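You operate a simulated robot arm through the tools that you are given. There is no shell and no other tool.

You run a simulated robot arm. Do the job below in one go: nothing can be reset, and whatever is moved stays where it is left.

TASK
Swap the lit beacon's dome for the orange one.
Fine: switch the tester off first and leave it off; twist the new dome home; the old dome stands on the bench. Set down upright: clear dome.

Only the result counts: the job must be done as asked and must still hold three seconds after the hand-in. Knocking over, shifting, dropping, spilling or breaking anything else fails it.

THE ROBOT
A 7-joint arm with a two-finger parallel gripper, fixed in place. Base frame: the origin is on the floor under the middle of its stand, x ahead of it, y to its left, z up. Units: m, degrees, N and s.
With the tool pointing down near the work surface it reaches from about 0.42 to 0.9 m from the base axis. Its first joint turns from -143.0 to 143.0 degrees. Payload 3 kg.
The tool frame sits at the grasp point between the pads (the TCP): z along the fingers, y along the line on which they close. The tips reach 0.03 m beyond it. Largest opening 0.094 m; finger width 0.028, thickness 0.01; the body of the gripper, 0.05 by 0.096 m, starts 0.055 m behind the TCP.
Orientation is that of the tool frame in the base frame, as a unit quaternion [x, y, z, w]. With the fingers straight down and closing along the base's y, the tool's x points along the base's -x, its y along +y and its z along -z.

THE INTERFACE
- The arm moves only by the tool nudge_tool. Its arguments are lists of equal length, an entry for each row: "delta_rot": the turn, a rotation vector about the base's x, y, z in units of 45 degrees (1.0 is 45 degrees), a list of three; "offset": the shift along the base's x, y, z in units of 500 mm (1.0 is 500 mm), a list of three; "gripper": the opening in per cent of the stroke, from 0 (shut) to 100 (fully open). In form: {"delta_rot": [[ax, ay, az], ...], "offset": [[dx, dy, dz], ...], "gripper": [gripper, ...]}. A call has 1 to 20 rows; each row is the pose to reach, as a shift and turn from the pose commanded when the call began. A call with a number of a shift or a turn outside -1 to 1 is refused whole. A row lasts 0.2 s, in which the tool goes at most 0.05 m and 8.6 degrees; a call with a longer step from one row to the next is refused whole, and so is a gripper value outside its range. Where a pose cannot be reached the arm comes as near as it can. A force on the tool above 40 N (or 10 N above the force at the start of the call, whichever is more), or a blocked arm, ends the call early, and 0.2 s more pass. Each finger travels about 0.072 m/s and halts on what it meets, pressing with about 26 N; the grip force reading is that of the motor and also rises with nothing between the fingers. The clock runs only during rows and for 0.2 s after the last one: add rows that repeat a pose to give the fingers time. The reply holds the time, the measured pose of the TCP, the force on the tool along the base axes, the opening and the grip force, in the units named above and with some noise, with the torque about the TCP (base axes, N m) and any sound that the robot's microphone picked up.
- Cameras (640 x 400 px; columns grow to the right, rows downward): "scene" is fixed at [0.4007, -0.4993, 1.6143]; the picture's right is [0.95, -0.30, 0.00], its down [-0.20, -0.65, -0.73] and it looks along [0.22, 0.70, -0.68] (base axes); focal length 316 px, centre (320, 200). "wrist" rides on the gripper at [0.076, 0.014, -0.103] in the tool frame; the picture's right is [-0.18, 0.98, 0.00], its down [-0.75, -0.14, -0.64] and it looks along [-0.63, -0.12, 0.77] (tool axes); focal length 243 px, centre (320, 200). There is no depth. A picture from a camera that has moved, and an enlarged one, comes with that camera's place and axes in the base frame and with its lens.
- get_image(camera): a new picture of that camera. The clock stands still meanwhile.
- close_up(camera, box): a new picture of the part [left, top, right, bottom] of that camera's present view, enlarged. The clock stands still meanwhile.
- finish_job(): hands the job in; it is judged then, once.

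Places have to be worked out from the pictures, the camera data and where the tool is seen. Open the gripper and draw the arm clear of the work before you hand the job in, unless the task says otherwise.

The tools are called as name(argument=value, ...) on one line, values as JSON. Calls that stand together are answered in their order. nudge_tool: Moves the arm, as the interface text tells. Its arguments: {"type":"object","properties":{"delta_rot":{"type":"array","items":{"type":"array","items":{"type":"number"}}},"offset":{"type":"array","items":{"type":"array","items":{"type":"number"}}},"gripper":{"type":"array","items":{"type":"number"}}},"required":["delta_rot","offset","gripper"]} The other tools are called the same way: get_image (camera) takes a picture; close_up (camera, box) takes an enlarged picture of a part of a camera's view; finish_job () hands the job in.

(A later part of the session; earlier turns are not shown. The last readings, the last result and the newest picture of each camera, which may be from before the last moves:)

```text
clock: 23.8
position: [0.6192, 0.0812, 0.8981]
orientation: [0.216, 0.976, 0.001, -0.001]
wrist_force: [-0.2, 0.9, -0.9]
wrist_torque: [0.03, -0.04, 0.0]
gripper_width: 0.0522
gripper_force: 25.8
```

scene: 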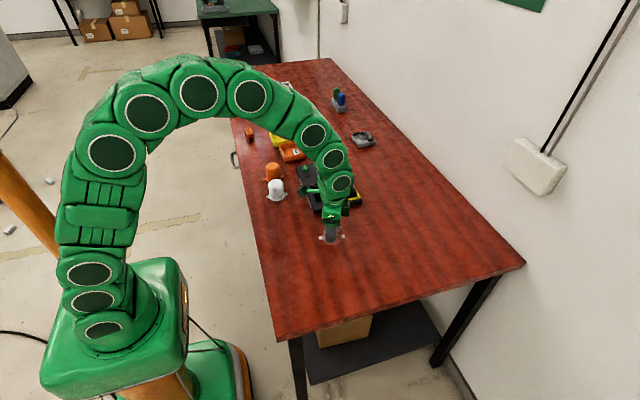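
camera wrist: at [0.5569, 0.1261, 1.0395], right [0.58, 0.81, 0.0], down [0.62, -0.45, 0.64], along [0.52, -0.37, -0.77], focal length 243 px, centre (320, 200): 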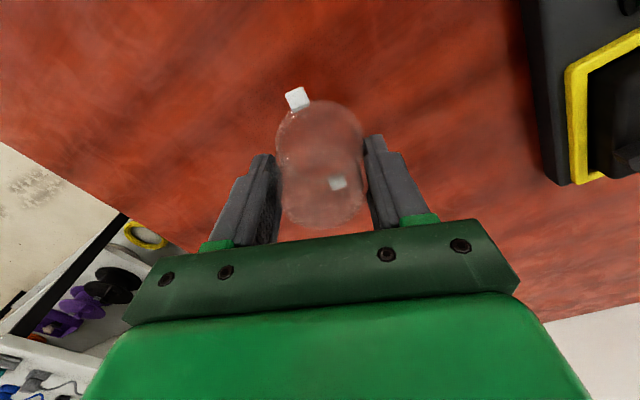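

The force is back to zero with the dome resting on the bench. I open gradually and then rise straight up.

nudge_tool(delta_rot=[[0, 0, 0], [0, 0, 0], [0, 0, 0], [0, 0, 0], [0, 0, 0]], offset=[[0, 0, 0], [0, 0, 0], [0, 0, 0], [0, 0, 0], [0, 0, 0]], gripper=[58, 65, 80, 100, 100])

close_up(camera="scene", box=[295, 205, 365, 260])

get_image(camera="wrist")

```text
clock: 25.0
position: [0.6209, 0.0806, 0.8994]
orientation: [0.217, 0.976, 0.0, 0.0]
wrist_force: [-0.3, -0.3, 0.5]
wrist_torque: [0.02, -0.02, 0.0]
gripper_width: 0.094
gripper_force: 0.0
```

```text
7.27 times, centred on (330, 232) of scene
camera zoom: at [0.4007, -0.4993, 1.6143], right [0.95, -0.3, 0.0], down [-0.2, -0.65, -0.73], along [0.22, 0.7, -0.68], focal length 2300 px, centre (247, -36)
```

zoom: 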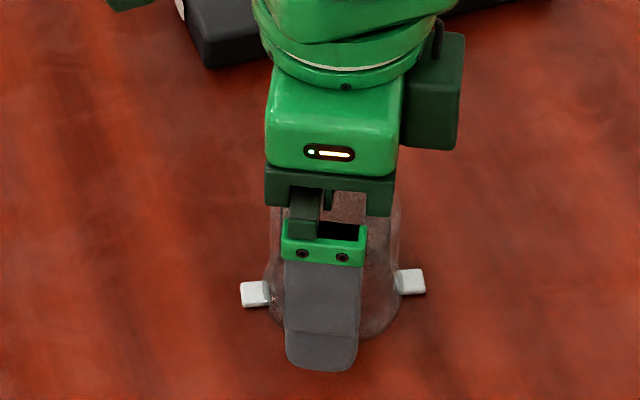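

```text
taken
camera wrist: at [0.5579, 0.1264, 1.0029], right [0.58, 0.81, 0.0], down [0.62, -0.45, 0.64], along [0.52, -0.37, -0.77], focal length 243 px, centre (320, 200)
```

wrist: 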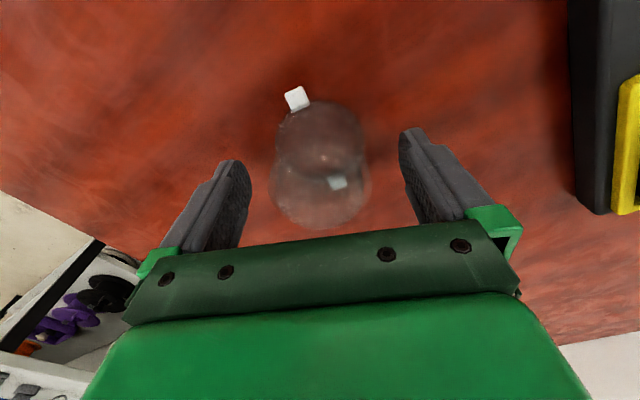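

The clear dome stands upright and free between the open fingers. I rise straight up and travel at height to above the orange dome, turning the tool square on the way.

nudge_tool(delta_rot=[[0, 0, 0], [0, 0, 0], [0, 0, 0], [0, 0, 0], [0, 0, 0], [0, 0, 0.07], [0, 0, 0.14], [0, 0, 0.21], [0, 0, 0.28], [0, 0, 0.35], [0, 0, 0.42], [0, 0, 0.49], [0, 0, 0.5556], [0, 0, 0.5556]], offset=[[0, 0, 0.04], [0, 0, 0.12], [0, 0, 0.21], [0, 0, 0.3], [0, 0, 0.39], [-0.025, 0.09, 0.39], [-0.05, 0.18, 0.39], [-0.075, 0.27, 0.39], [-0.1, 0.36, 0.39], [-0.125, 0.45, 0.39], [-0.15, 0.54, 0.39], [-0.175, 0.63, 0.39], [-0.195, 0.71, 0.39], [-0.207, 0.7614, 0.39]], gripper=[100, 100, 100, 100, 100, 100, 100, 100, 100, 100, 100, 100, 100, 100])

get_image(camera="wrist")

get_image(camera="scene")

```text
clock: 28.0
position: [0.515, 0.4637, 1.0937]
orientation: [0.0, 1.0, 0.0, -0.001]
wrist_force: [0.6, 0.9, 0.1]
wrist_torque: [0.0, 0.03, 0.0]
gripper_width: 0.094
gripper_force: 0.0
```

```text
taken
camera wrist: at [0.4405, 0.478, 1.1985], right [0.18, 0.98, 0.0], down [0.75, -0.14, 0.64], along [0.63, -0.12, -0.77], focal length 243 px, centre (320, 200)
```

wrist: 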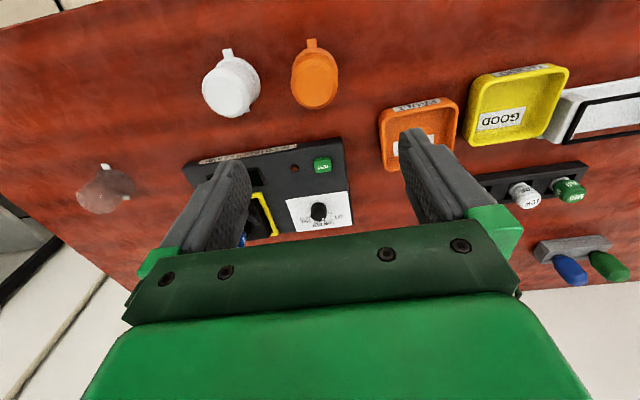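

```text
taken
```

scene: 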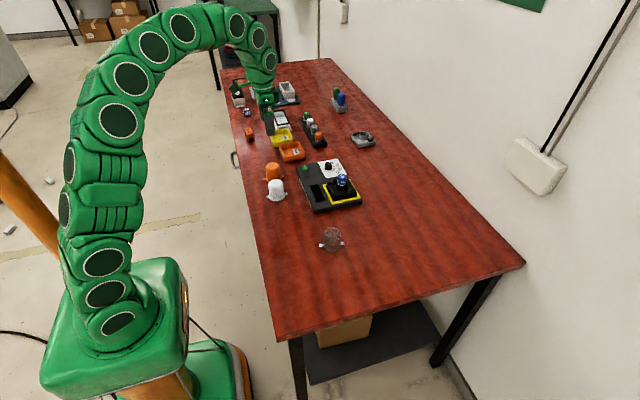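

The clear dome stands upright on the bench at (0.62, 0.08). Now I enlarge the orange dome to find its axis and lug direction.

close_up(camera="wrist", box=[260, 30, 380, 120])

close_up(camera="wrist", box=[180, 20, 480, 220])

close_up(camera="scene", box=[305, 215, 355, 255])

```text
4.44 times, centred on (320, 75) of wrist
camera zoom: at [0.4405, 0.478, 1.1985], right [0.18, 0.98, 0.0], down [0.75, -0.14, 0.64], along [0.63, -0.12, -0.77], focal length 1078 px, centre (320, 756)
```

zoom: 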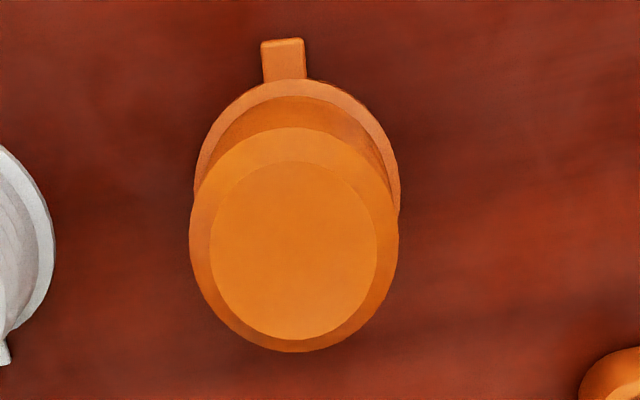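

```text
2.00 times, centred on (330, 120) of wrist
camera zoom: at [0.4405, 0.478, 1.1985], right [0.18, 0.98, 0.0], down [0.75, -0.14, 0.64], along [0.63, -0.12, -0.77], focal length 485 px, centre (300, 360)
```

zoom: 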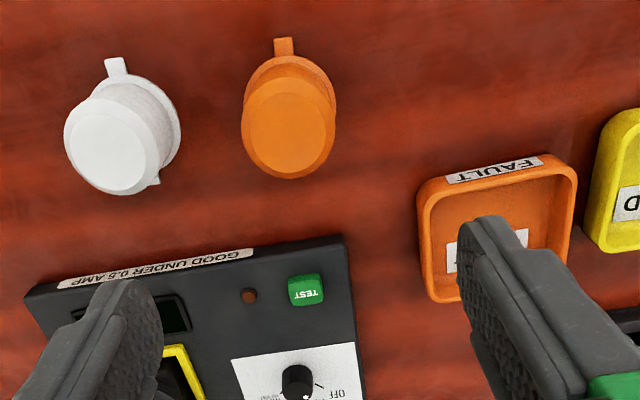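

```text
10.00 times, centred on (330, 235) of scene
camera zoom: at [0.4007, -0.4993, 1.6143], right [0.95, -0.3, 0.0], down [-0.2, -0.65, -0.73], along [0.22, 0.7, -0.68], focal length 3162 px, centre (220, -150)
```

zoom: 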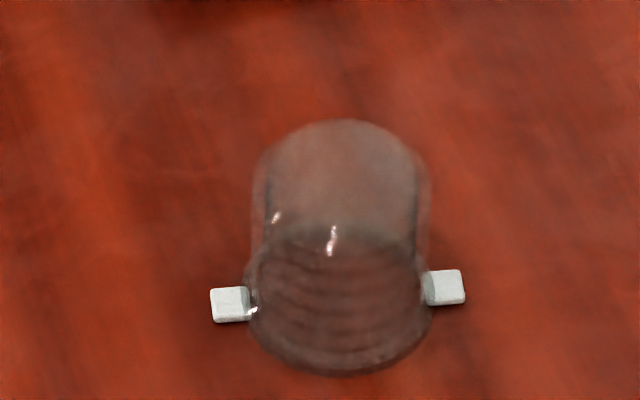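

The orange dome's axis is at about (0.515, 0.457) with its lugs along 174°/−6°. I centre above it at TCP z≈0.97 with an 80 mm opening and check again before going down beside the white dome.

nudge_tool(delta_rot=[[0, 0, 0], [0, 0, 0], [0, 0, 0], [0, 0, 0], [0, 0, 0]], offset=[[-0.0034, -0.0074, -0.06], [-0.0034, -0.0074, -0.13], [-0.0034, -0.0074, -0.2], [-0.0034, -0.0074, -0.25], [-0.0034, -0.0074, -0.25]], gripper=[85, 85, 85, 85, 85])

get_image(camera="wrist")

close_up(camera="wrist", box=[230, 60, 410, 200])

```text
clock: 29.2
position: [0.5148, 0.4584, 0.9689]
orientation: [-0.001, 1.0, 0.001, 0.001]
wrist_force: [0.4, 0.7, 0.3]
wrist_torque: [-0.01, -0.01, 0.01]
gripper_width: 0.0802
gripper_force: 0.0
```

```text
taken
camera wrist: at [0.4399, 0.4734, 1.0735], right [0.18, 0.98, 0.0], down [0.75, -0.14, 0.64], along [0.63, -0.12, -0.77], focal length 243 px, centre (320, 200)
```

wrist: 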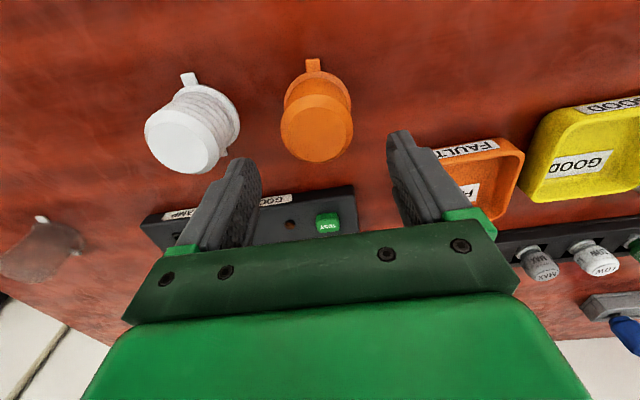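

```text
2.86 times, centred on (320, 130) of wrist
camera zoom: at [0.4399, 0.4734, 1.0735], right [0.18, 0.98, 0.0], down [0.75, -0.14, 0.64], along [0.63, -0.12, -0.77], focal length 693 px, centre (320, 400)
```

zoom: 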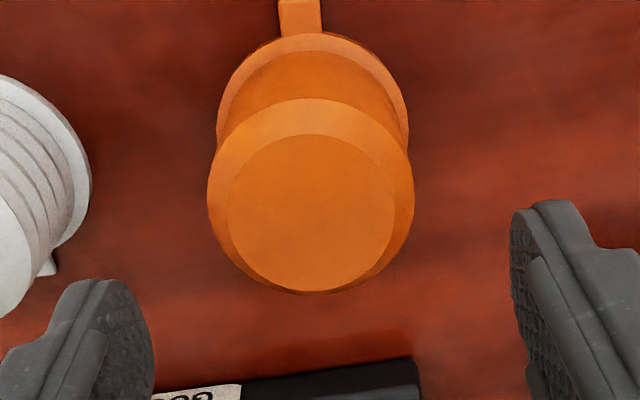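

The dome is about 2 mm to −y of the tool axis; x is less certain from this angle. I turn the tool −45° in place (tips still above the dome) to get a second bearing on its axis.

nudge_tool(delta_rot=[[0, 0, -0.16], [0, 0, -0.32], [0, 0, -0.48], [0, 0, -0.64], [0, 0, -0.8], [0, 0, -0.96], [0, 0, -1.0], [0, 0, -1.0]], offset=[[0, -0.0044, 0], [0, -0.0044, 0], [0, -0.0044, 0], [0, -0.0044, 0], [0, -0.0044, 0], [0, -0.0044, 0], [0, -0.0044, 0], [0, -0.0044, 0]], gripper=[85, 85, 85, 85, 85, 85, 85, 85])

close_up(camera="wrist", box=[230, 40, 410, 200])

```text
clock: 31.0
position: [0.5154, 0.455, 0.9685]
orientation: [0.383, 0.924, 0.0, 0.0]
wrist_force: [0.5, 0.2, -0.2]
wrist_torque: [0.01, 0.03, 0.0]
gripper_width: 0.0797
gripper_force: 0.0
```

```text
2.50 times, centred on (320, 120) of wrist
camera zoom: at [0.4719, 0.5196, 1.0728], right [0.83, 0.56, 0.0], down [0.43, -0.63, 0.64], along [0.36, -0.53, -0.77], focal length 606 px, centre (320, 400)
```

zoom: 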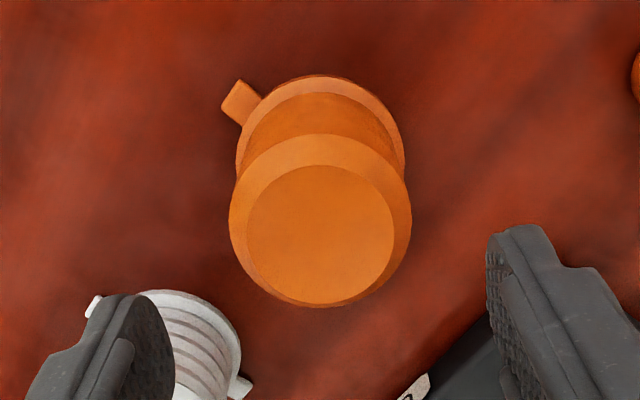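

From this bearing too the dome lies on the tool axis (offset under 0.5 mm), so the tool is centred. I turn to −10° yaw (so the grip matches the lugs as it did on the clear dome) and go down to TCP z≈0.899.

nudge_tool(delta_rot=[[0, 0, 0.16], [0, 0, 0.32], [0, 0, 0.48], [0, 0, 0.64], [0, 0, 0.7778], [0, 0, 0.7778], [0, 0, 0.7778], [0, 0, 0.7778], [0, 0, 0.7778], [0, 0, 0.7778]], offset=[[0, 0, 0], [0, 0, 0], [0, 0, 0], [0, 0, 0], [0, 0, 0], [0, 0, -0.04], [0, 0, -0.08], [0, 0, -0.12], [0, 0, -0.14], [0, 0, -0.14]], gripper=[85, 85, 85, 85, 85, 85, 85, 85, 85, 85])

get_image(camera="wrist")

close_up(camera="scene", box=[245, 145, 315, 209])

```text
clock: 33.2
position: [0.5147, 0.4553, 0.8984]
orientation: [0.087, 0.996, 0.0, 0.0]
wrist_force: [-0.3, -0.2, 0.4]
wrist_torque: [-0.02, 0.03, -0.03]
gripper_width: 0.0801
gripper_force: 0.0
```

```text
taken
camera wrist: at [0.4428, 0.4828, 1.0022], right [0.35, 0.94, 0.0], down [0.72, -0.27, 0.64], along [0.6, -0.23, -0.77], focal length 243 px, centre (320, 200)
```

wrist: 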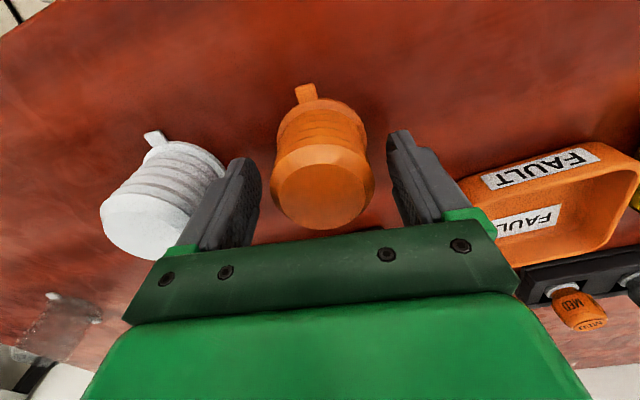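

```text
6.25 times, centred on (280, 177) of scene
camera zoom: at [0.4007, -0.4993, 1.6143], right [0.95, -0.3, 0.0], down [-0.2, -0.65, -0.73], along [0.22, 0.7, -0.68], focal length 1976 px, centre (570, 344)
```

zoom: 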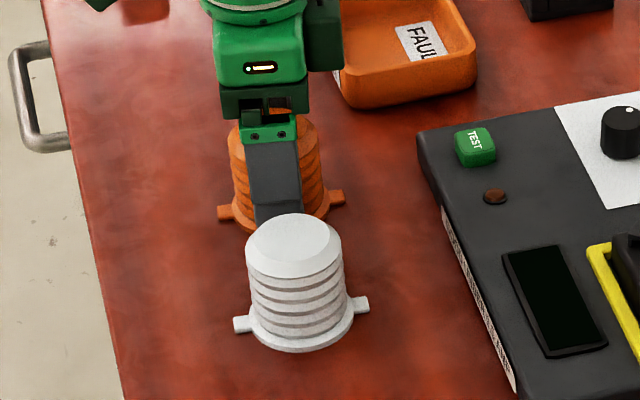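

The fingers straddle the orange dome with room on both sides. I close on it.

nudge_tool(delta_rot=[[0, 0, 0], [0, 0, 0], [0, 0, 0], [0, 0, 0]], offset=[[0, 0, 0], [0, 0, 0], [0, 0, 0], [0, 0, 0]], gripper=[65, 40, 40, 40])

close_up(camera="wrist", box=[220, 60, 420, 240])

```text
clock: 34.2
position: [0.5147, 0.4557, 0.8993]
orientation: [0.086, 0.996, 0.0, 0.0]
wrist_force: [-0.4, 1.6, 4.7]
wrist_torque: [0.15, -0.1, 0.01]
gripper_width: 0.0529
gripper_force: 26.2
```

```text
2.22 times, centred on (320, 150) of wrist
camera zoom: at [0.4428, 0.4828, 1.0023], right [0.35, 0.94, 0.0], down [0.72, -0.27, 0.64], along [0.6, -0.23, -0.77], focal length 539 px, centre (320, 311)
```

zoom: 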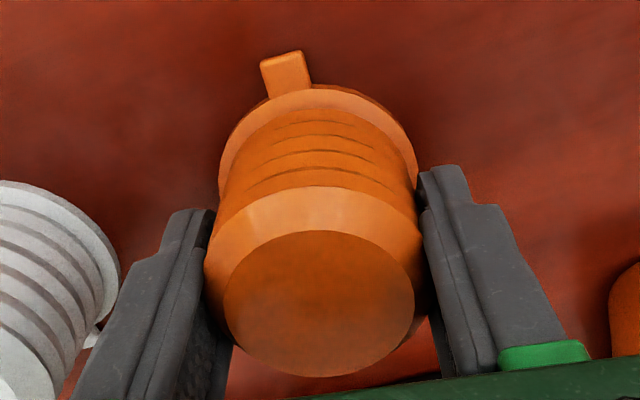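

Held at 52.9 mm, the same as the clear dome. I lift it straight up and carry it at height to above the beacon, turning 12° clockwise so the lugs point into the gaps (~162°/−18°).

nudge_tool(delta_rot=[[0, 0, 0], [0, 0, 0], [0, 0, 0], [0, 0, 0], [0, 0, 0], [0, 0, 0], [0, 0, -0.04], [0, 0, -0.08], [0, 0, -0.12], [0, 0, -0.16], [0, 0, -0.2], [0, 0, -0.24], [0, 0, -0.2667], [0, 0, -0.2667], [0, 0, -0.2667]], offset=[[0, 0, 0.02], [0, 0, 0.09], [0, 0, 0.17], [0, 0, 0.25], [0, 0, 0.33], [0, 0, 0.392], [0.055, -0.046, 0.392], [0.115, -0.096, 0.392], [0.175, -0.146, 0.392], [0.235, -0.197, 0.392], [0.295, -0.247, 0.392], [0.355, -0.297, 0.392], [0.4, -0.3347, 0.392], [0.4154, -0.3476, 0.392], [0.4154, -0.3476, 0.392]], gripper=[40, 40, 40, 40, 40, 40, 40, 40, 40, 40, 40, 40, 40, 40, 40])

get_image(camera="wrist")

close_up(camera="wrist", box=[230, 0, 430, 160])

close_up(camera="scene", box=[290, 115, 380, 209])

```text
clock: 37.4
position: [0.7229, 0.2806, 1.0965]
orientation: [0.19, 0.982, -0.001, -0.001]
wrist_force: [-0.2, 0.8, -1.2]
wrist_torque: [0.05, 0.01, 0.01]
gripper_width: 0.0534
gripper_force: 25.8
```

```text
taken
camera wrist: at [0.6588, 0.3231, 1.2002], right [0.54, 0.84, 0.0], down [0.65, -0.41, 0.64], along [0.54, -0.35, -0.77], focal length 243 px, centre (320, 200)
```

wrist: 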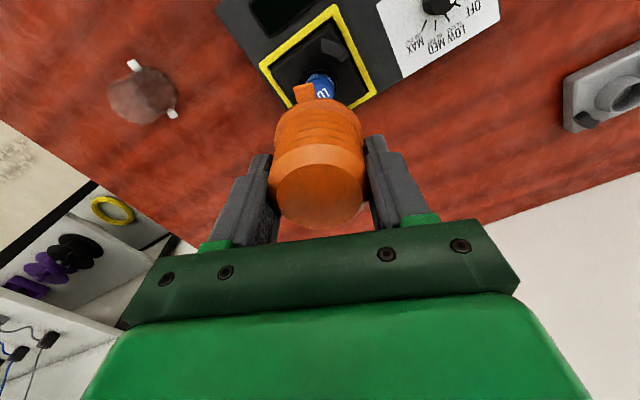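

```text
2.50 times, centred on (330, 80) of wrist
camera zoom: at [0.6588, 0.3231, 1.2002], right [0.54, 0.84, 0.0], down [0.65, -0.41, 0.64], along [0.54, -0.35, -0.77], focal length 606 px, centre (295, 500)
```

zoom: 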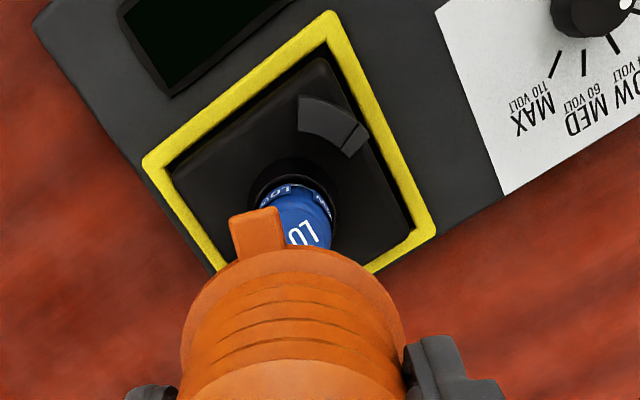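

```text
4.26 times, centred on (335, 162) of scene
camera zoom: at [0.4007, -0.4993, 1.6143], right [0.95, -0.3, 0.0], down [-0.2, -0.65, -0.73], along [0.22, 0.7, -0.68], focal length 1346 px, centre (256, 362)
```

zoom: 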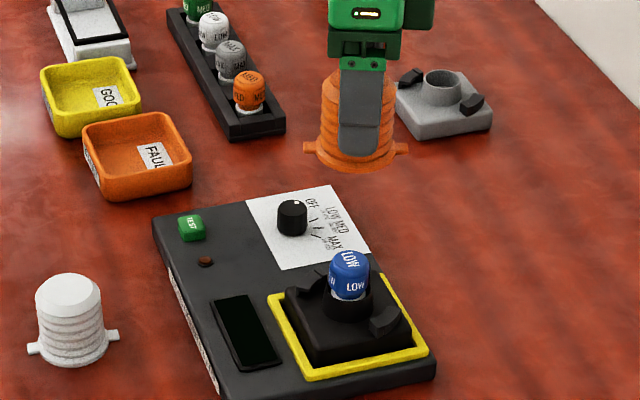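

The beacon's bulb lies on the tool axis and the lugs point into the gaps. I lower the dome straight down over the bulb to about 15 mm above its seat and check.

nudge_tool(delta_rot=[[0, 0, 0], [0, 0, 0], [0, 0, 0], [0, 0, 0], [0, 0, 0], [0, 0, 0], [0, 0, 0]], offset=[[0, 0, -0.05], [0, 0, -0.1], [0, 0, -0.15], [0, 0, -0.2], [0, 0, -0.24], [0, 0, -0.27], [0, 0, -0.27]], gripper=[40, 40, 40, 40, 40, 40, 40])

close_up(camera="wrist", box=[210, 40, 430, 240])

close_up(camera="scene", box=[320, 155, 370, 200])

```text
clock: 39.0
position: [0.7226, 0.2811, 0.9604]
orientation: [0.191, 0.982, 0.0, 0.0]
wrist_force: [-0.6, 0.3, -0.5]
wrist_torque: [0.03, -0.02, 0.01]
gripper_width: 0.0529
gripper_force: 25.7
```

```text
2.00 times, centred on (320, 140) of wrist
camera zoom: at [0.6587, 0.3227, 1.0637], right [0.54, 0.84, 0.0], down [0.65, -0.41, 0.64], along [0.54, -0.35, -0.77], focal length 485 px, centre (320, 320)
```

zoom: 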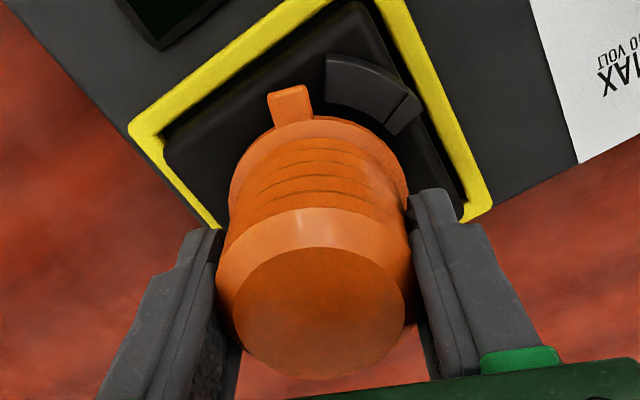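

```text
8.89 times, centred on (345, 178) of scene
camera zoom: at [0.4007, -0.4993, 1.6143], right [0.95, -0.3, 0.0], down [-0.2, -0.65, -0.73], along [0.22, 0.7, -0.68], focal length 2811 px, centre (98, 400)
```

zoom: 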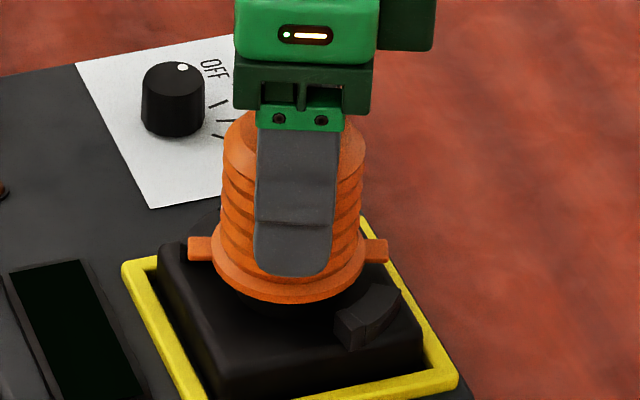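

No contact so far. The lug is rather near the hook's open end, so I turn back 5° for margin and lower in small steps towards the seat (expected at commanded z≈0.945).

nudge_tool(delta_rot=[[0, 0, 0.06], [0, 0, 0.1111], [0, 0, 0.1111], [0, 0, 0.1111], [0, 0, 0.1111], [0, 0, 0.1111]], offset=[[0, 0, 0], [0, 0, 0], [0, 0, -0.01], [0, 0, -0.018], [0, 0, -0.024], [0, 0, -0.026]], gripper=[40, 40, 40, 40, 40, 40])

close_up(camera="wrist", box=[210, 40, 430, 240])

close_up(camera="scene", box=[320, 155, 370, 200])

```text
clock: 40.4
position: [0.7238, 0.2814, 0.9475]
orientation: [0.148, 0.989, -0.001, 0.0]
wrist_force: [-0.1, 0.5, -0.5]
wrist_torque: [-0.04, 0.01, 0.02]
gripper_width: 0.053
gripper_force: 26.0
```

```text
2.00 times, centred on (320, 140) of wrist
camera zoom: at [0.6554, 0.3178, 1.0514], right [0.46, 0.89, 0.0], down [0.68, -0.35, 0.64], along [0.57, -0.3, -0.77], focal length 485 px, centre (320, 320)
```

zoom: 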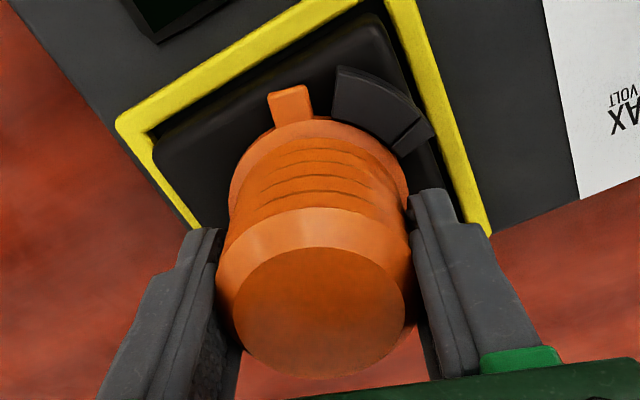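

```text
8.89 times, centred on (345, 178) of scene
camera zoom: at [0.4007, -0.4993, 1.6143], right [0.95, -0.3, 0.0], down [-0.2, -0.65, -0.73], along [0.22, 0.7, -0.68], focal length 2811 px, centre (98, 400)
```

zoom: 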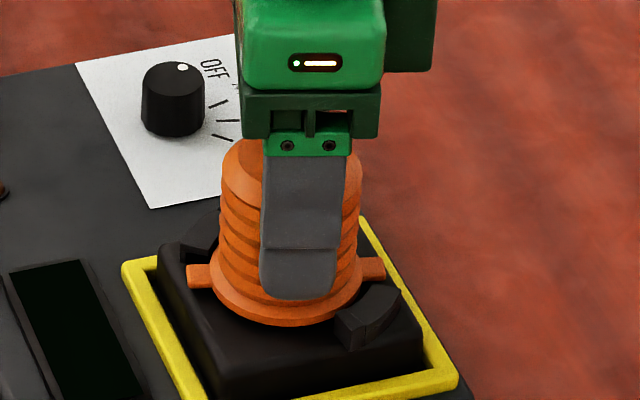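

Still no contact at z 0.947, with the lugs well clear. I lower in 1 mm steps to find the seat.

nudge_tool(delta_rot=[[0, 0, 0], [0, 0, 0], [0, 0, 0]], offset=[[0, 0, -0.002], [0, 0, -0.004], [0, 0, -0.004]], gripper=[40, 40, 40])

```text
clock: 41.2
position: [0.7224, 0.2822, 0.9454]
orientation: [0.147, 0.989, 0.0, 0.0]
wrist_force: [0.8, 0.2, -0.5]
wrist_torque: [0.04, 0.01, -0.03]
gripper_width: 0.0527
gripper_force: 26.2
```

No contact yet at 0.945; another millimetre or so.

nudge_tool(delta_rot=[[0, 0, 0], [0, 0, 0]], offset=[[0, 0, -0.002], [0, 0, -0.002]], gripper=[40, 40])

```text
clock: 41.8
position: [0.7227, 0.2817, 0.9435]
orientation: [0.148, 0.989, 0.0, 0.0]
wrist_force: [-1.1, 0.6, 2.5]
wrist_torque: [0.02, -0.06, 0.02]
gripper_width: 0.0526
gripper_force: 26.2
```

A first light contact (≈2.5 N). One more half millimetre to confirm the seat.

nudge_tool(delta_rot=[[0, 0, 0], [0, 0, 0]], offset=[[0, 0, -0.001], [0, 0, -0.001]], gripper=[40, 40])

close_up(camera="scene", box=[325, 165, 365, 197])

close_up(camera="wrist", box=[260, 60, 400, 140])

```text
clock: 42.4
position: [0.7236, 0.2821, 0.9437]
orientation: [0.146, 0.989, 0.0, 0.0]
wrist_force: [1.2, 2.7, 6.4]
wrist_torque: [0.19, -0.2, 0.04]
gripper_width: 0.053
gripper_force: 25.8
```

```text
12.50 times, centred on (345, 181) of scene
camera zoom: at [0.4007, -0.4993, 1.6143], right [0.95, -0.3, 0.0], down [-0.2, -0.65, -0.73], along [0.22, 0.7, -0.68], focal length 3953 px, centre (8, 438)
```

zoom: 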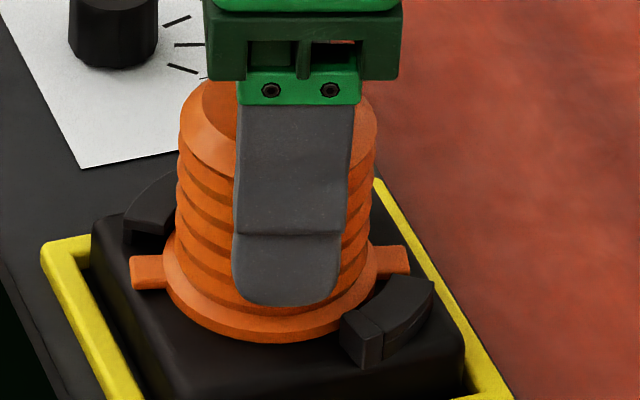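

```text
4.57 times, centred on (330, 100) of wrist
camera zoom: at [0.6547, 0.3177, 1.0483], right [0.46, 0.89, 0.0], down [0.68, -0.35, 0.64], along [0.57, -0.3, -0.77], focal length 1109 px, centre (274, 657)
```

zoom: 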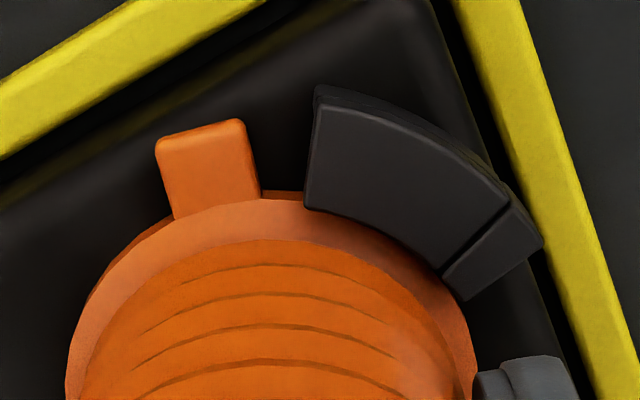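

The dome rests on its seat (≈6 N) with both lugs just outside the hooks' open ends. I ease to light contact and twist clockwise 38°, watching torque.

nudge_tool(delta_rot=[[0, 0, -0.1], [0, 0, -0.23], [0, 0, -0.36], [0, 0, -0.49], [0, 0, -0.62], [0, 0, -0.75], [0, 0, -0.8444], [0, 0, -0.8444]], offset=[[0, 0, 0.001], [0, 0, 0.001], [0, 0, 0.001], [0, 0, 0.001], [0, 0, 0.001], [0, 0, 0.001], [0, 0, 0.001], [0, 0, 0.001]], gripper=[40, 40, 40, 40, 40, 40, 40, 40])

close_up(camera="wrist", box=[210, 40, 430, 240])

close_up(camera="scene", box=[325, 165, 365, 197])

```text
clock: 44.2
position: [0.722, 0.2814, 0.9445]
orientation: [0.461, 0.887, 0.0, 0.0]
wrist_force: [3.3, 3.0, 9.9]
wrist_torque: [-0.11, -0.29, 0.06]
gripper_width: 0.0527
gripper_force: 26.7
```

```text
2.00 times, centred on (320, 140) of wrist
camera zoom: at [0.6908, 0.3522, 1.0482], right [0.91, 0.41, 0.0], down [0.32, -0.7, 0.64], along [0.27, -0.58, -0.77], focal length 485 px, centre (320, 320)
```

zoom: 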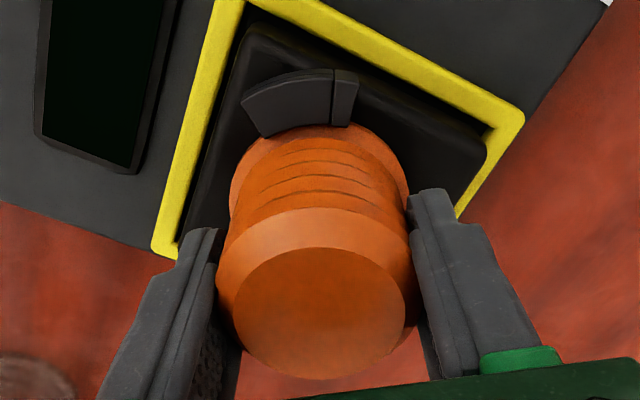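

```text
12.50 times, centred on (345, 181) of scene
camera zoom: at [0.4007, -0.4993, 1.6143], right [0.95, -0.3, 0.0], down [-0.2, -0.65, -0.73], along [0.22, 0.7, -0.68], focal length 3953 px, centre (8, 438)
```

zoom: 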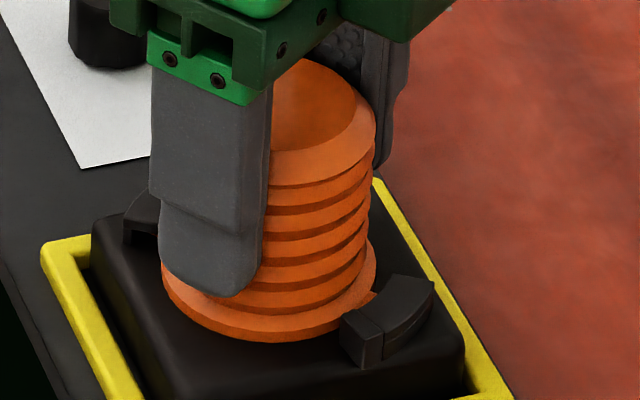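

The lugs have slid under the hooks with little torque. About 13° should remain to the stop; I continue in smaller turns and watch for the torque rise.

nudge_tool(delta_rot=[[0, 0, -0.09], [0, 0, -0.178], [0, 0, -0.178]], offset=[[0, 0, 0], [0, 0, 0], [0, 0, 0]], gripper=[40, 40, 40])

nudge_tool(delta_rot=[[0, 0, -0.045], [0, 0, -0.089], [0, 0, -0.089]], offset=[[0, 0, 0], [0, 0, 0], [0, 0, 0]], gripper=[40, 40, 40])

close_up(camera="wrist", box=[210, 40, 430, 240])

```text
clock: 45.0
position: [0.7218, 0.2816, 0.9436]
orientation: [0.523, 0.853, 0.0, 0.0]
wrist_force: [0.3, 0.4, 13.0]
wrist_torque: [-0.1, -0.06, 0.14]
gripper_width: 0.0529
gripper_force: 26.7
```

```text
clock: 45.8
position: [0.7218, 0.2808, 0.9445]
orientation: [0.552, 0.834, -0.002, -0.001]
wrist_force: [0.2, 2.8, 1.8]
wrist_torque: [0.08, -0.06, 0.56]
gripper_width: 0.0531
gripper_force: 26.4
```

```text
2.00 times, centred on (320, 140) of wrist
camera zoom: at [0.7064, 0.3579, 1.048], right [0.98, 0.21, 0.0], down [0.17, -0.75, 0.64], along [0.14, -0.63, -0.77], focal length 485 px, centre (320, 320)
```

zoom: 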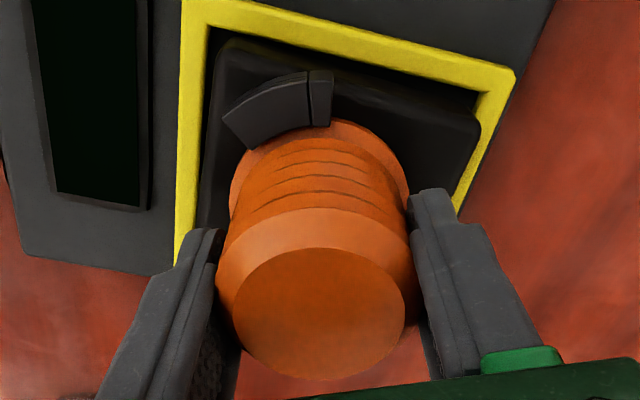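

Torque about z rose to 0.56 N·m at −67° yaw, so the stop is at or very near. I turn a further 3° to confirm the dome is home.

nudge_tool(delta_rot=[[0, 0, -0.033], [0, 0, -0.067], [0, 0, -0.067]], offset=[[0, 0, 0], [0, 0, 0], [0, 0, 0]], gripper=[40, 40, 40])

close_up(camera="wrist", box=[270, 60, 370, 120])

```text
clock: 46.6
position: [0.7221, 0.2816, 0.9451]
orientation: [0.573, 0.819, -0.001, 0.0]
wrist_force: [-4.8, -5.4, 1.4]
wrist_torque: [-0.22, 0.22, 0.76]
gripper_width: 0.0531
gripper_force: 25.6
```

```text
6.40 times, centred on (320, 90) of wrist
camera zoom: at [0.7104, 0.358, 1.048], right [0.99, 0.16, 0.0], down [0.13, -0.76, 0.64], along [0.1, -0.63, -0.77], focal length 1553 px, centre (320, 904)
```

zoom: 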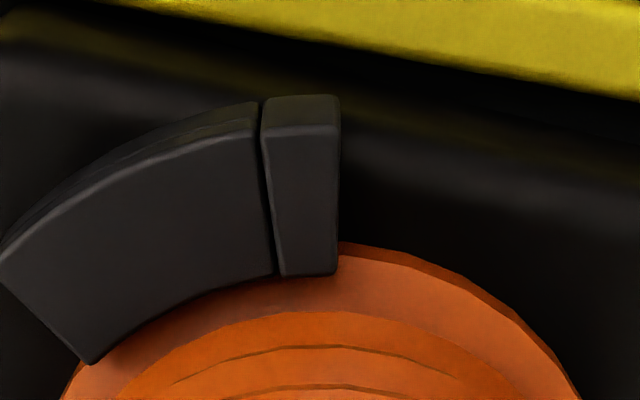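

Torque is now 0.76 N·m, which suggests the lugs are hard on the stops. I check from the scene camera that the tester has not been turned.

close_up(camera="scene", box=[290, 115, 380, 209])

close_up(camera="scene", box=[325, 165, 365, 197])

```text
4.26 times, centred on (335, 162) of scene
camera zoom: at [0.4007, -0.4993, 1.6143], right [0.95, -0.3, 0.0], down [-0.2, -0.65, -0.73], along [0.22, 0.7, -0.68], focal length 1346 px, centre (256, 362)
```

zoom: 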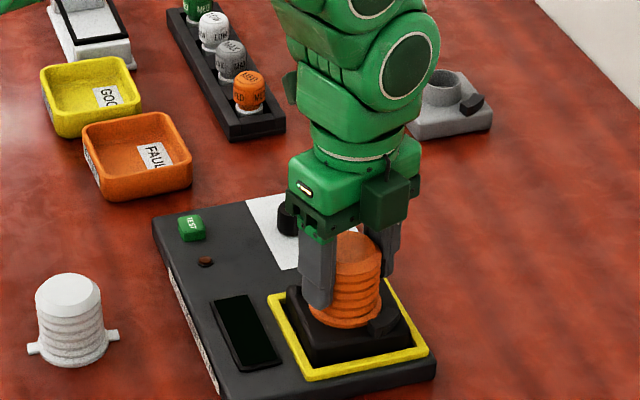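

```text
12.50 times, centred on (345, 181) of scene
camera zoom: at [0.4007, -0.4993, 1.6143], right [0.95, -0.3, 0.0], down [-0.2, -0.65, -0.73], along [0.22, 0.7, -0.68], focal length 3953 px, centre (8, 438)
```

zoom: 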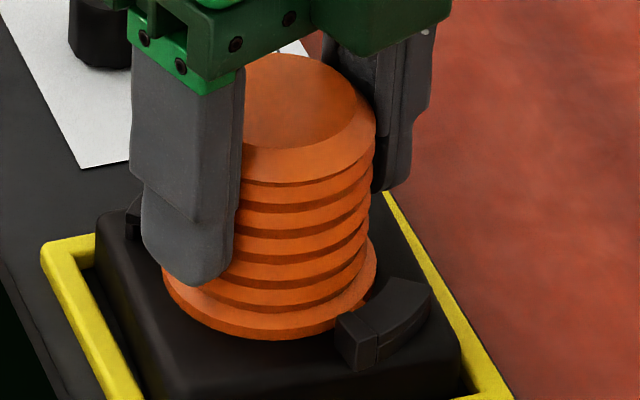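

The tester itself has not moved, but the beacon's black base may have turned slightly within the yellow frame, which also tells me the lugs reached the stops. I'll compare with my earlier picture at the same enlargement.

close_up(camera="scene", box=[322, 160, 368, 202])

get_image(camera="wrist")

```text
9.52 times, centred on (345, 181) of scene
camera zoom: at [0.4007, -0.4993, 1.6143], right [0.95, -0.3, 0.0], down [-0.2, -0.65, -0.73], along [0.22, 0.7, -0.68], focal length 3012 px, centre (82, 381)
```

zoom: 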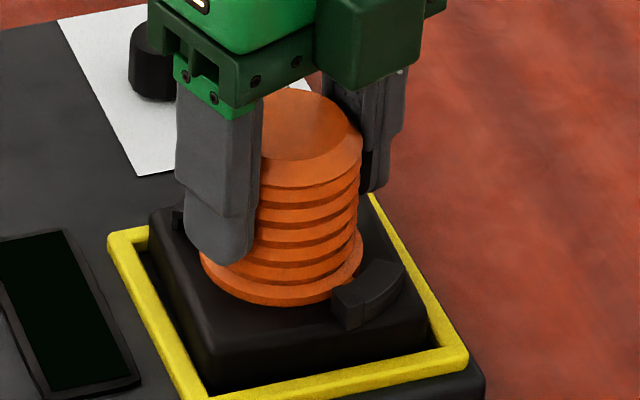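

```text
taken
camera wrist: at [0.7104, 0.358, 1.048], right [0.99, 0.16, 0.0], down [0.13, -0.76, 0.64], along [0.1, -0.63, -0.77], focal length 243 px, centre (320, 200)
```

wrist: 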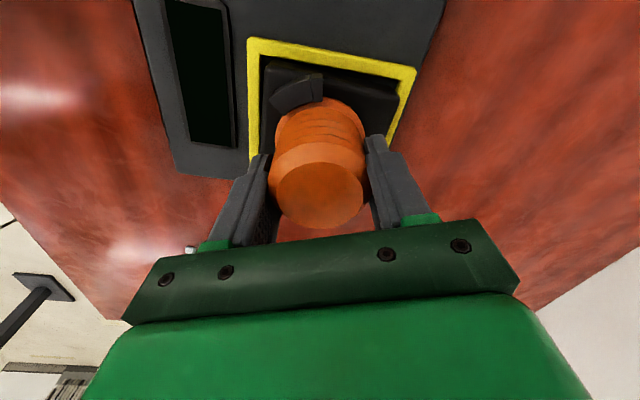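

The base has turned only about a degree or two inside its frame, so the dome is hard against its stops. I release it gently and rise straight up.

nudge_tool(delta_rot=[[0, 0, 0], [0, 0, 0], [0, 0, 0], [0, 0, 0], [0, 0, 0]], offset=[[0, 0, 0], [0, 0, 0], [0, 0, 0], [0, 0, 0], [0, 0, 0]], gripper=[58, 66, 80, 95, 100])

nudge_tool(delta_rot=[[0, 0, 0], [0, 0, 0], [0, 0, 0], [0, 0, 0], [0, 0, 0]], offset=[[0, 0, 0.03], [0, 0, 0.1], [0, 0, 0.17], [0, 0, 0.24], [0, 0, 0.28]], gripper=[100, 100, 100, 100, 100])

get_image(camera="wrist")

close_up(camera="wrist", box=[230, 0, 410, 150])

close_up(camera="scene", box=[322, 160, 368, 202])

```text
clock: 47.8
position: [0.7216, 0.2807, 0.9458]
orientation: [0.573, 0.819, 0.001, 0.0]
wrist_force: [0.2, -0.1, -0.4]
wrist_torque: [-0.02, -0.06, -0.04]
gripper_width: 0.094
gripper_force: 0.0
```

```text
clock: 49.0
position: [0.7233, 0.2793, 1.0844]
orientation: [0.574, 0.819, 0.0, 0.0]
wrist_force: [-0.1, 0.1, 1.2]
wrist_torque: [0.0, 0.03, 0.01]
gripper_width: 0.094
gripper_force: 0.1
```

```text
taken
camera wrist: at [0.7122, 0.3578, 1.1881], right [0.99, 0.16, 0.0], down [0.13, -0.76, 0.64], along [0.11, -0.63, -0.77], focal length 243 px, centre (320, 200)
```

wrist: 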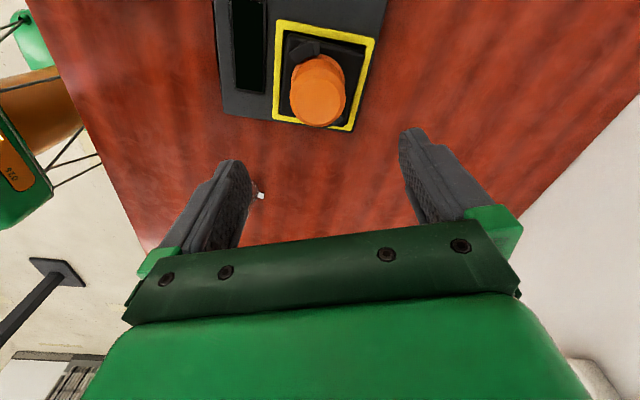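

```text
2.67 times, centred on (320, 75) of wrist
camera zoom: at [0.7122, 0.3578, 1.1881], right [0.99, 0.16, 0.0], down [0.13, -0.76, 0.64], along [0.11, -0.63, -0.77], focal length 647 px, centre (320, 533)
```

zoom: 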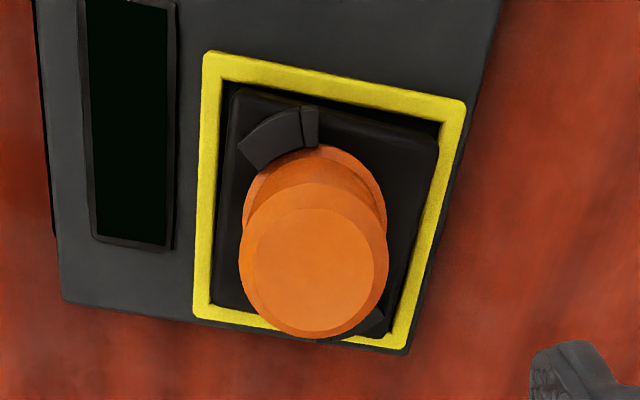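

```text
9.52 times, centred on (345, 181) of scene
camera zoom: at [0.4007, -0.4993, 1.6143], right [0.95, -0.3, 0.0], down [-0.2, -0.65, -0.73], along [0.22, 0.7, -0.68], focal length 3012 px, centre (82, 381)
```

zoom: 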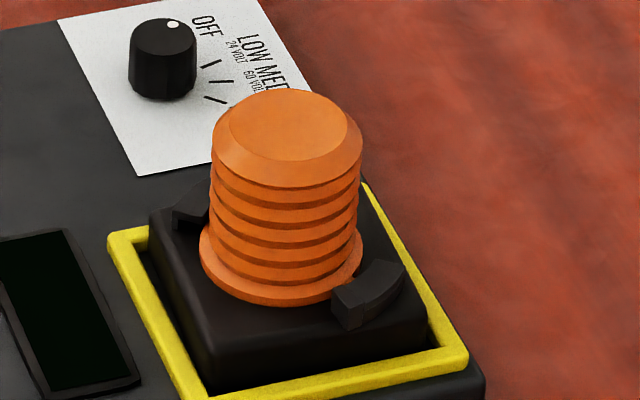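

The orange dome is seated with its lugs under the hooks, and the knob is still at OFF. I return to the same viewpoint I used before (square tool, set back) to compare base and hook position and check the seating.

nudge_tool(delta_rot=[[0, 0, 0.16], [0, 0, 0.32], [0, 0, 0.48], [0, 0, 0.64], [0, 0, 0.8], [0, 0, 0.96], [0, 0, 1.0]], offset=[[-0.02, 0, 0], [-0.04, 0, 0], [-0.06, 0, 0], [-0.08, 0, 0], [-0.1, 0, 0], [-0.12, 0, 0], [-0.126, 0, 0]], gripper=[100, 100, 100, 100, 100, 100, 100])

nudge_tool(delta_rot=[[0, 0, 0.14], [0, 0, 0.28], [0, 0, 0.42], [0, 0, 0.5556], [0, 0, 0.5556]], offset=[[0, 0, -0.02], [0, 0, -0.04], [0, 0, -0.06], [0, 0, -0.067], [0, 0, -0.067]], gripper=[100, 100, 100, 100, 100])

get_image(camera="wrist")

close_up(camera="wrist", box=[240, 80, 416, 190])

```text
clock: 50.6
position: [0.659, 0.2819, 1.0851]
orientation: [0.216, 0.976, 0.0, -0.001]
wrist_force: [-0.1, 0.1, -0.3]
wrist_torque: [0.0, -0.03, -0.03]
gripper_width: 0.0941
gripper_force: 0.1
```

```text
clock: 51.8
position: [0.6606, 0.2825, 1.0512]
orientation: [-0.001, 1.0, 0.0, -0.001]
wrist_force: [-0.1, -0.4, 0.1]
wrist_torque: [-0.02, 0.01, 0.02]
gripper_width: 0.0937
gripper_force: 0.1
```

```text
taken
camera wrist: at [0.5846, 0.2964, 1.1551], right [0.18, 0.98, 0.0], down [0.75, -0.14, 0.64], along [0.63, -0.12, -0.77], focal length 243 px, centre (320, 200)
```

wrist: 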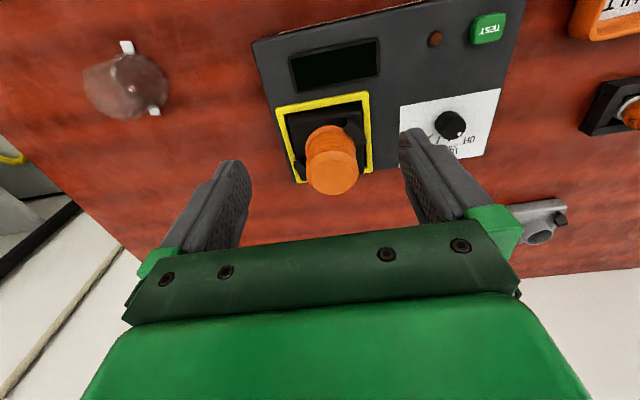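

```text
3.64 times, centred on (328, 135) of wrist
camera zoom: at [0.5846, 0.2964, 1.1551], right [0.18, 0.98, 0.0], down [0.75, -0.14, 0.64], along [0.63, -0.12, -0.77], focal length 882 px, centre (291, 436)
```

zoom: 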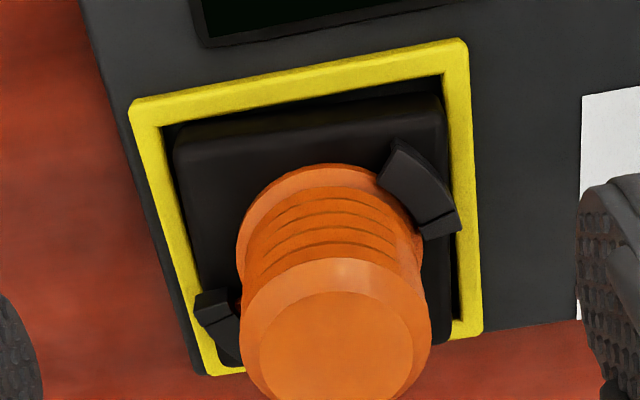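

The frame and tester are exactly where they were; the base has turned only ~2° in its nest. I enlarge both hooks to see where the orange lugs sit.

close_up(camera="wrist", box=[285, 105, 375, 185])

close_up(camera="wrist", box=[335, 110, 375, 150])

close_up(camera="scene", box=[330, 170, 362, 196])

```text
5.00 times, centred on (330, 145) of wrist
camera zoom: at [0.5846, 0.2964, 1.1551], right [0.18, 0.98, 0.0], down [0.75, -0.14, 0.64], along [0.63, -0.12, -0.77], focal length 1213 px, centre (270, 475)
```

zoom: 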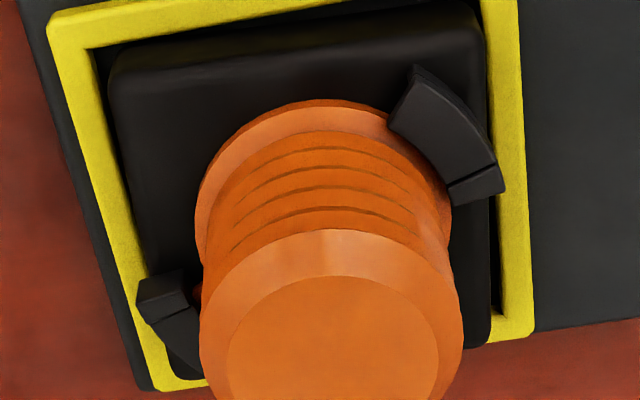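

```text
10.00 times, centred on (355, 130) of wrist
camera zoom: at [0.5846, 0.2964, 1.1551], right [0.18, 0.98, 0.0], down [0.75, -0.14, 0.64], along [0.63, -0.12, -0.77], focal length 2426 px, centre (-30, 900)
```

zoom: 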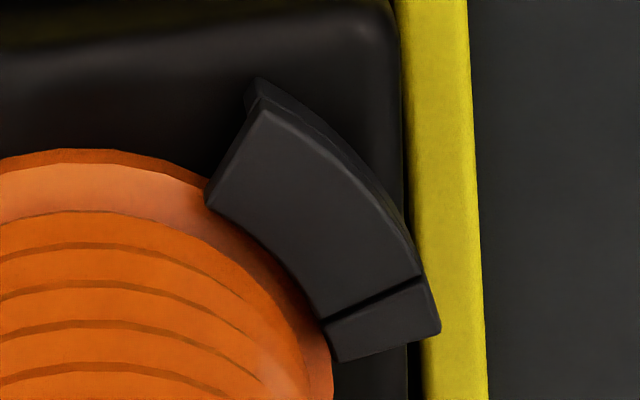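

```text
15.38 times, centred on (346, 183) of scene
camera zoom: at [0.4007, -0.4993, 1.6143], right [0.95, -0.3, 0.0], down [-0.2, -0.65, -0.73], along [0.22, 0.7, -0.68], focal length 4865 px, centre (-80, 462)
```

zoom: 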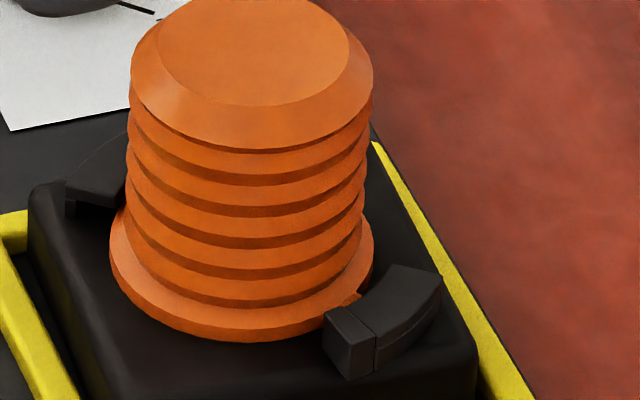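

In the scene view an orange lug root shows right at the stop-block end of the front hook, so the dome is home. I now draw the arm up and back, clear of the work.

nudge_tool(delta_rot=[[0, 0, 0], [0, 0, 0], [0, 0, 0], [0, 0, 0], [0, 0, 0], [0, 0, 0], [0, 0, 0], [0, 0, 0]], offset=[[0, 0, 0.08], [0, 0, 0.16], [-0.03, 0.02, 0.23], [-0.09, 0.04, 0.29], [-0.16, 0.06, 0.32], [-0.24, 0.08, 0.34], [-0.32, 0.1, 0.34], [-0.38, 0.12, 0.34]], gripper=[100, 100, 100, 100, 100, 100, 100, 100])

get_image(camera="scene")

get_image(camera="wrist")

close_up(camera="scene", box=[240, 140, 400, 260])

```text
clock: 53.6
position: [0.4694, 0.3404, 1.2215]
orientation: [0.0, 1.0, 0.0, 0.001]
wrist_force: [-0.7, -0.4, 0.7]
wrist_torque: [0.03, 0.0, 0.01]
gripper_width: 0.094
gripper_force: 0.1
```

```text
taken
```

scene: 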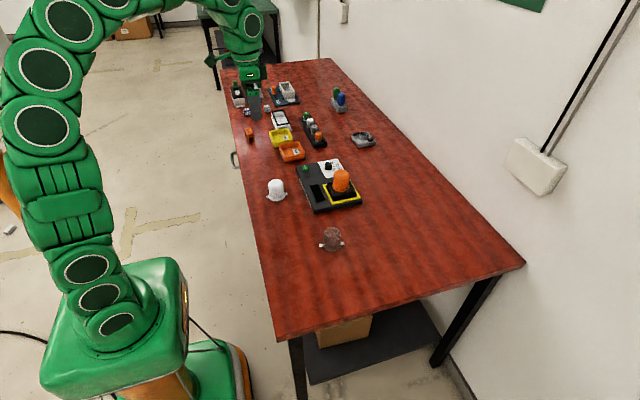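

```text
taken
camera wrist: at [0.3936, 0.3554, 1.3249], right [0.18, 0.98, 0.0], down [0.75, -0.14, 0.64], along [0.63, -0.12, -0.77], focal length 243 px, centre (320, 200)
```

wrist: 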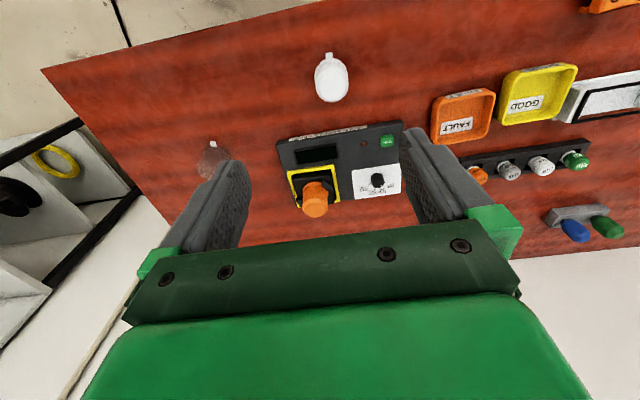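

```text
3.33 times, centred on (320, 200) of scene
camera zoom: at [0.4007, -0.4993, 1.6143], right [0.95, -0.3, 0.0], down [-0.2, -0.65, -0.73], along [0.22, 0.7, -0.68], focal length 1054 px, centre (320, 200)
```

zoom: 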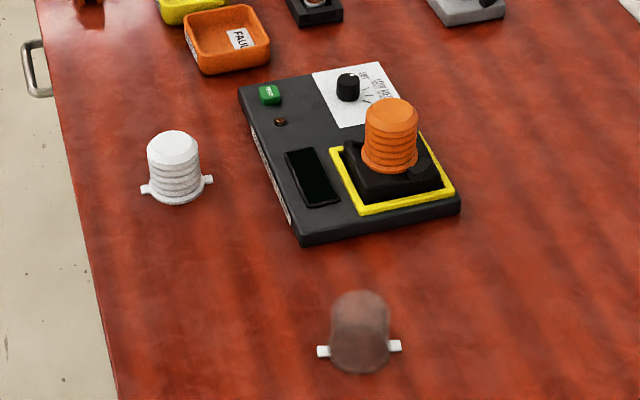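

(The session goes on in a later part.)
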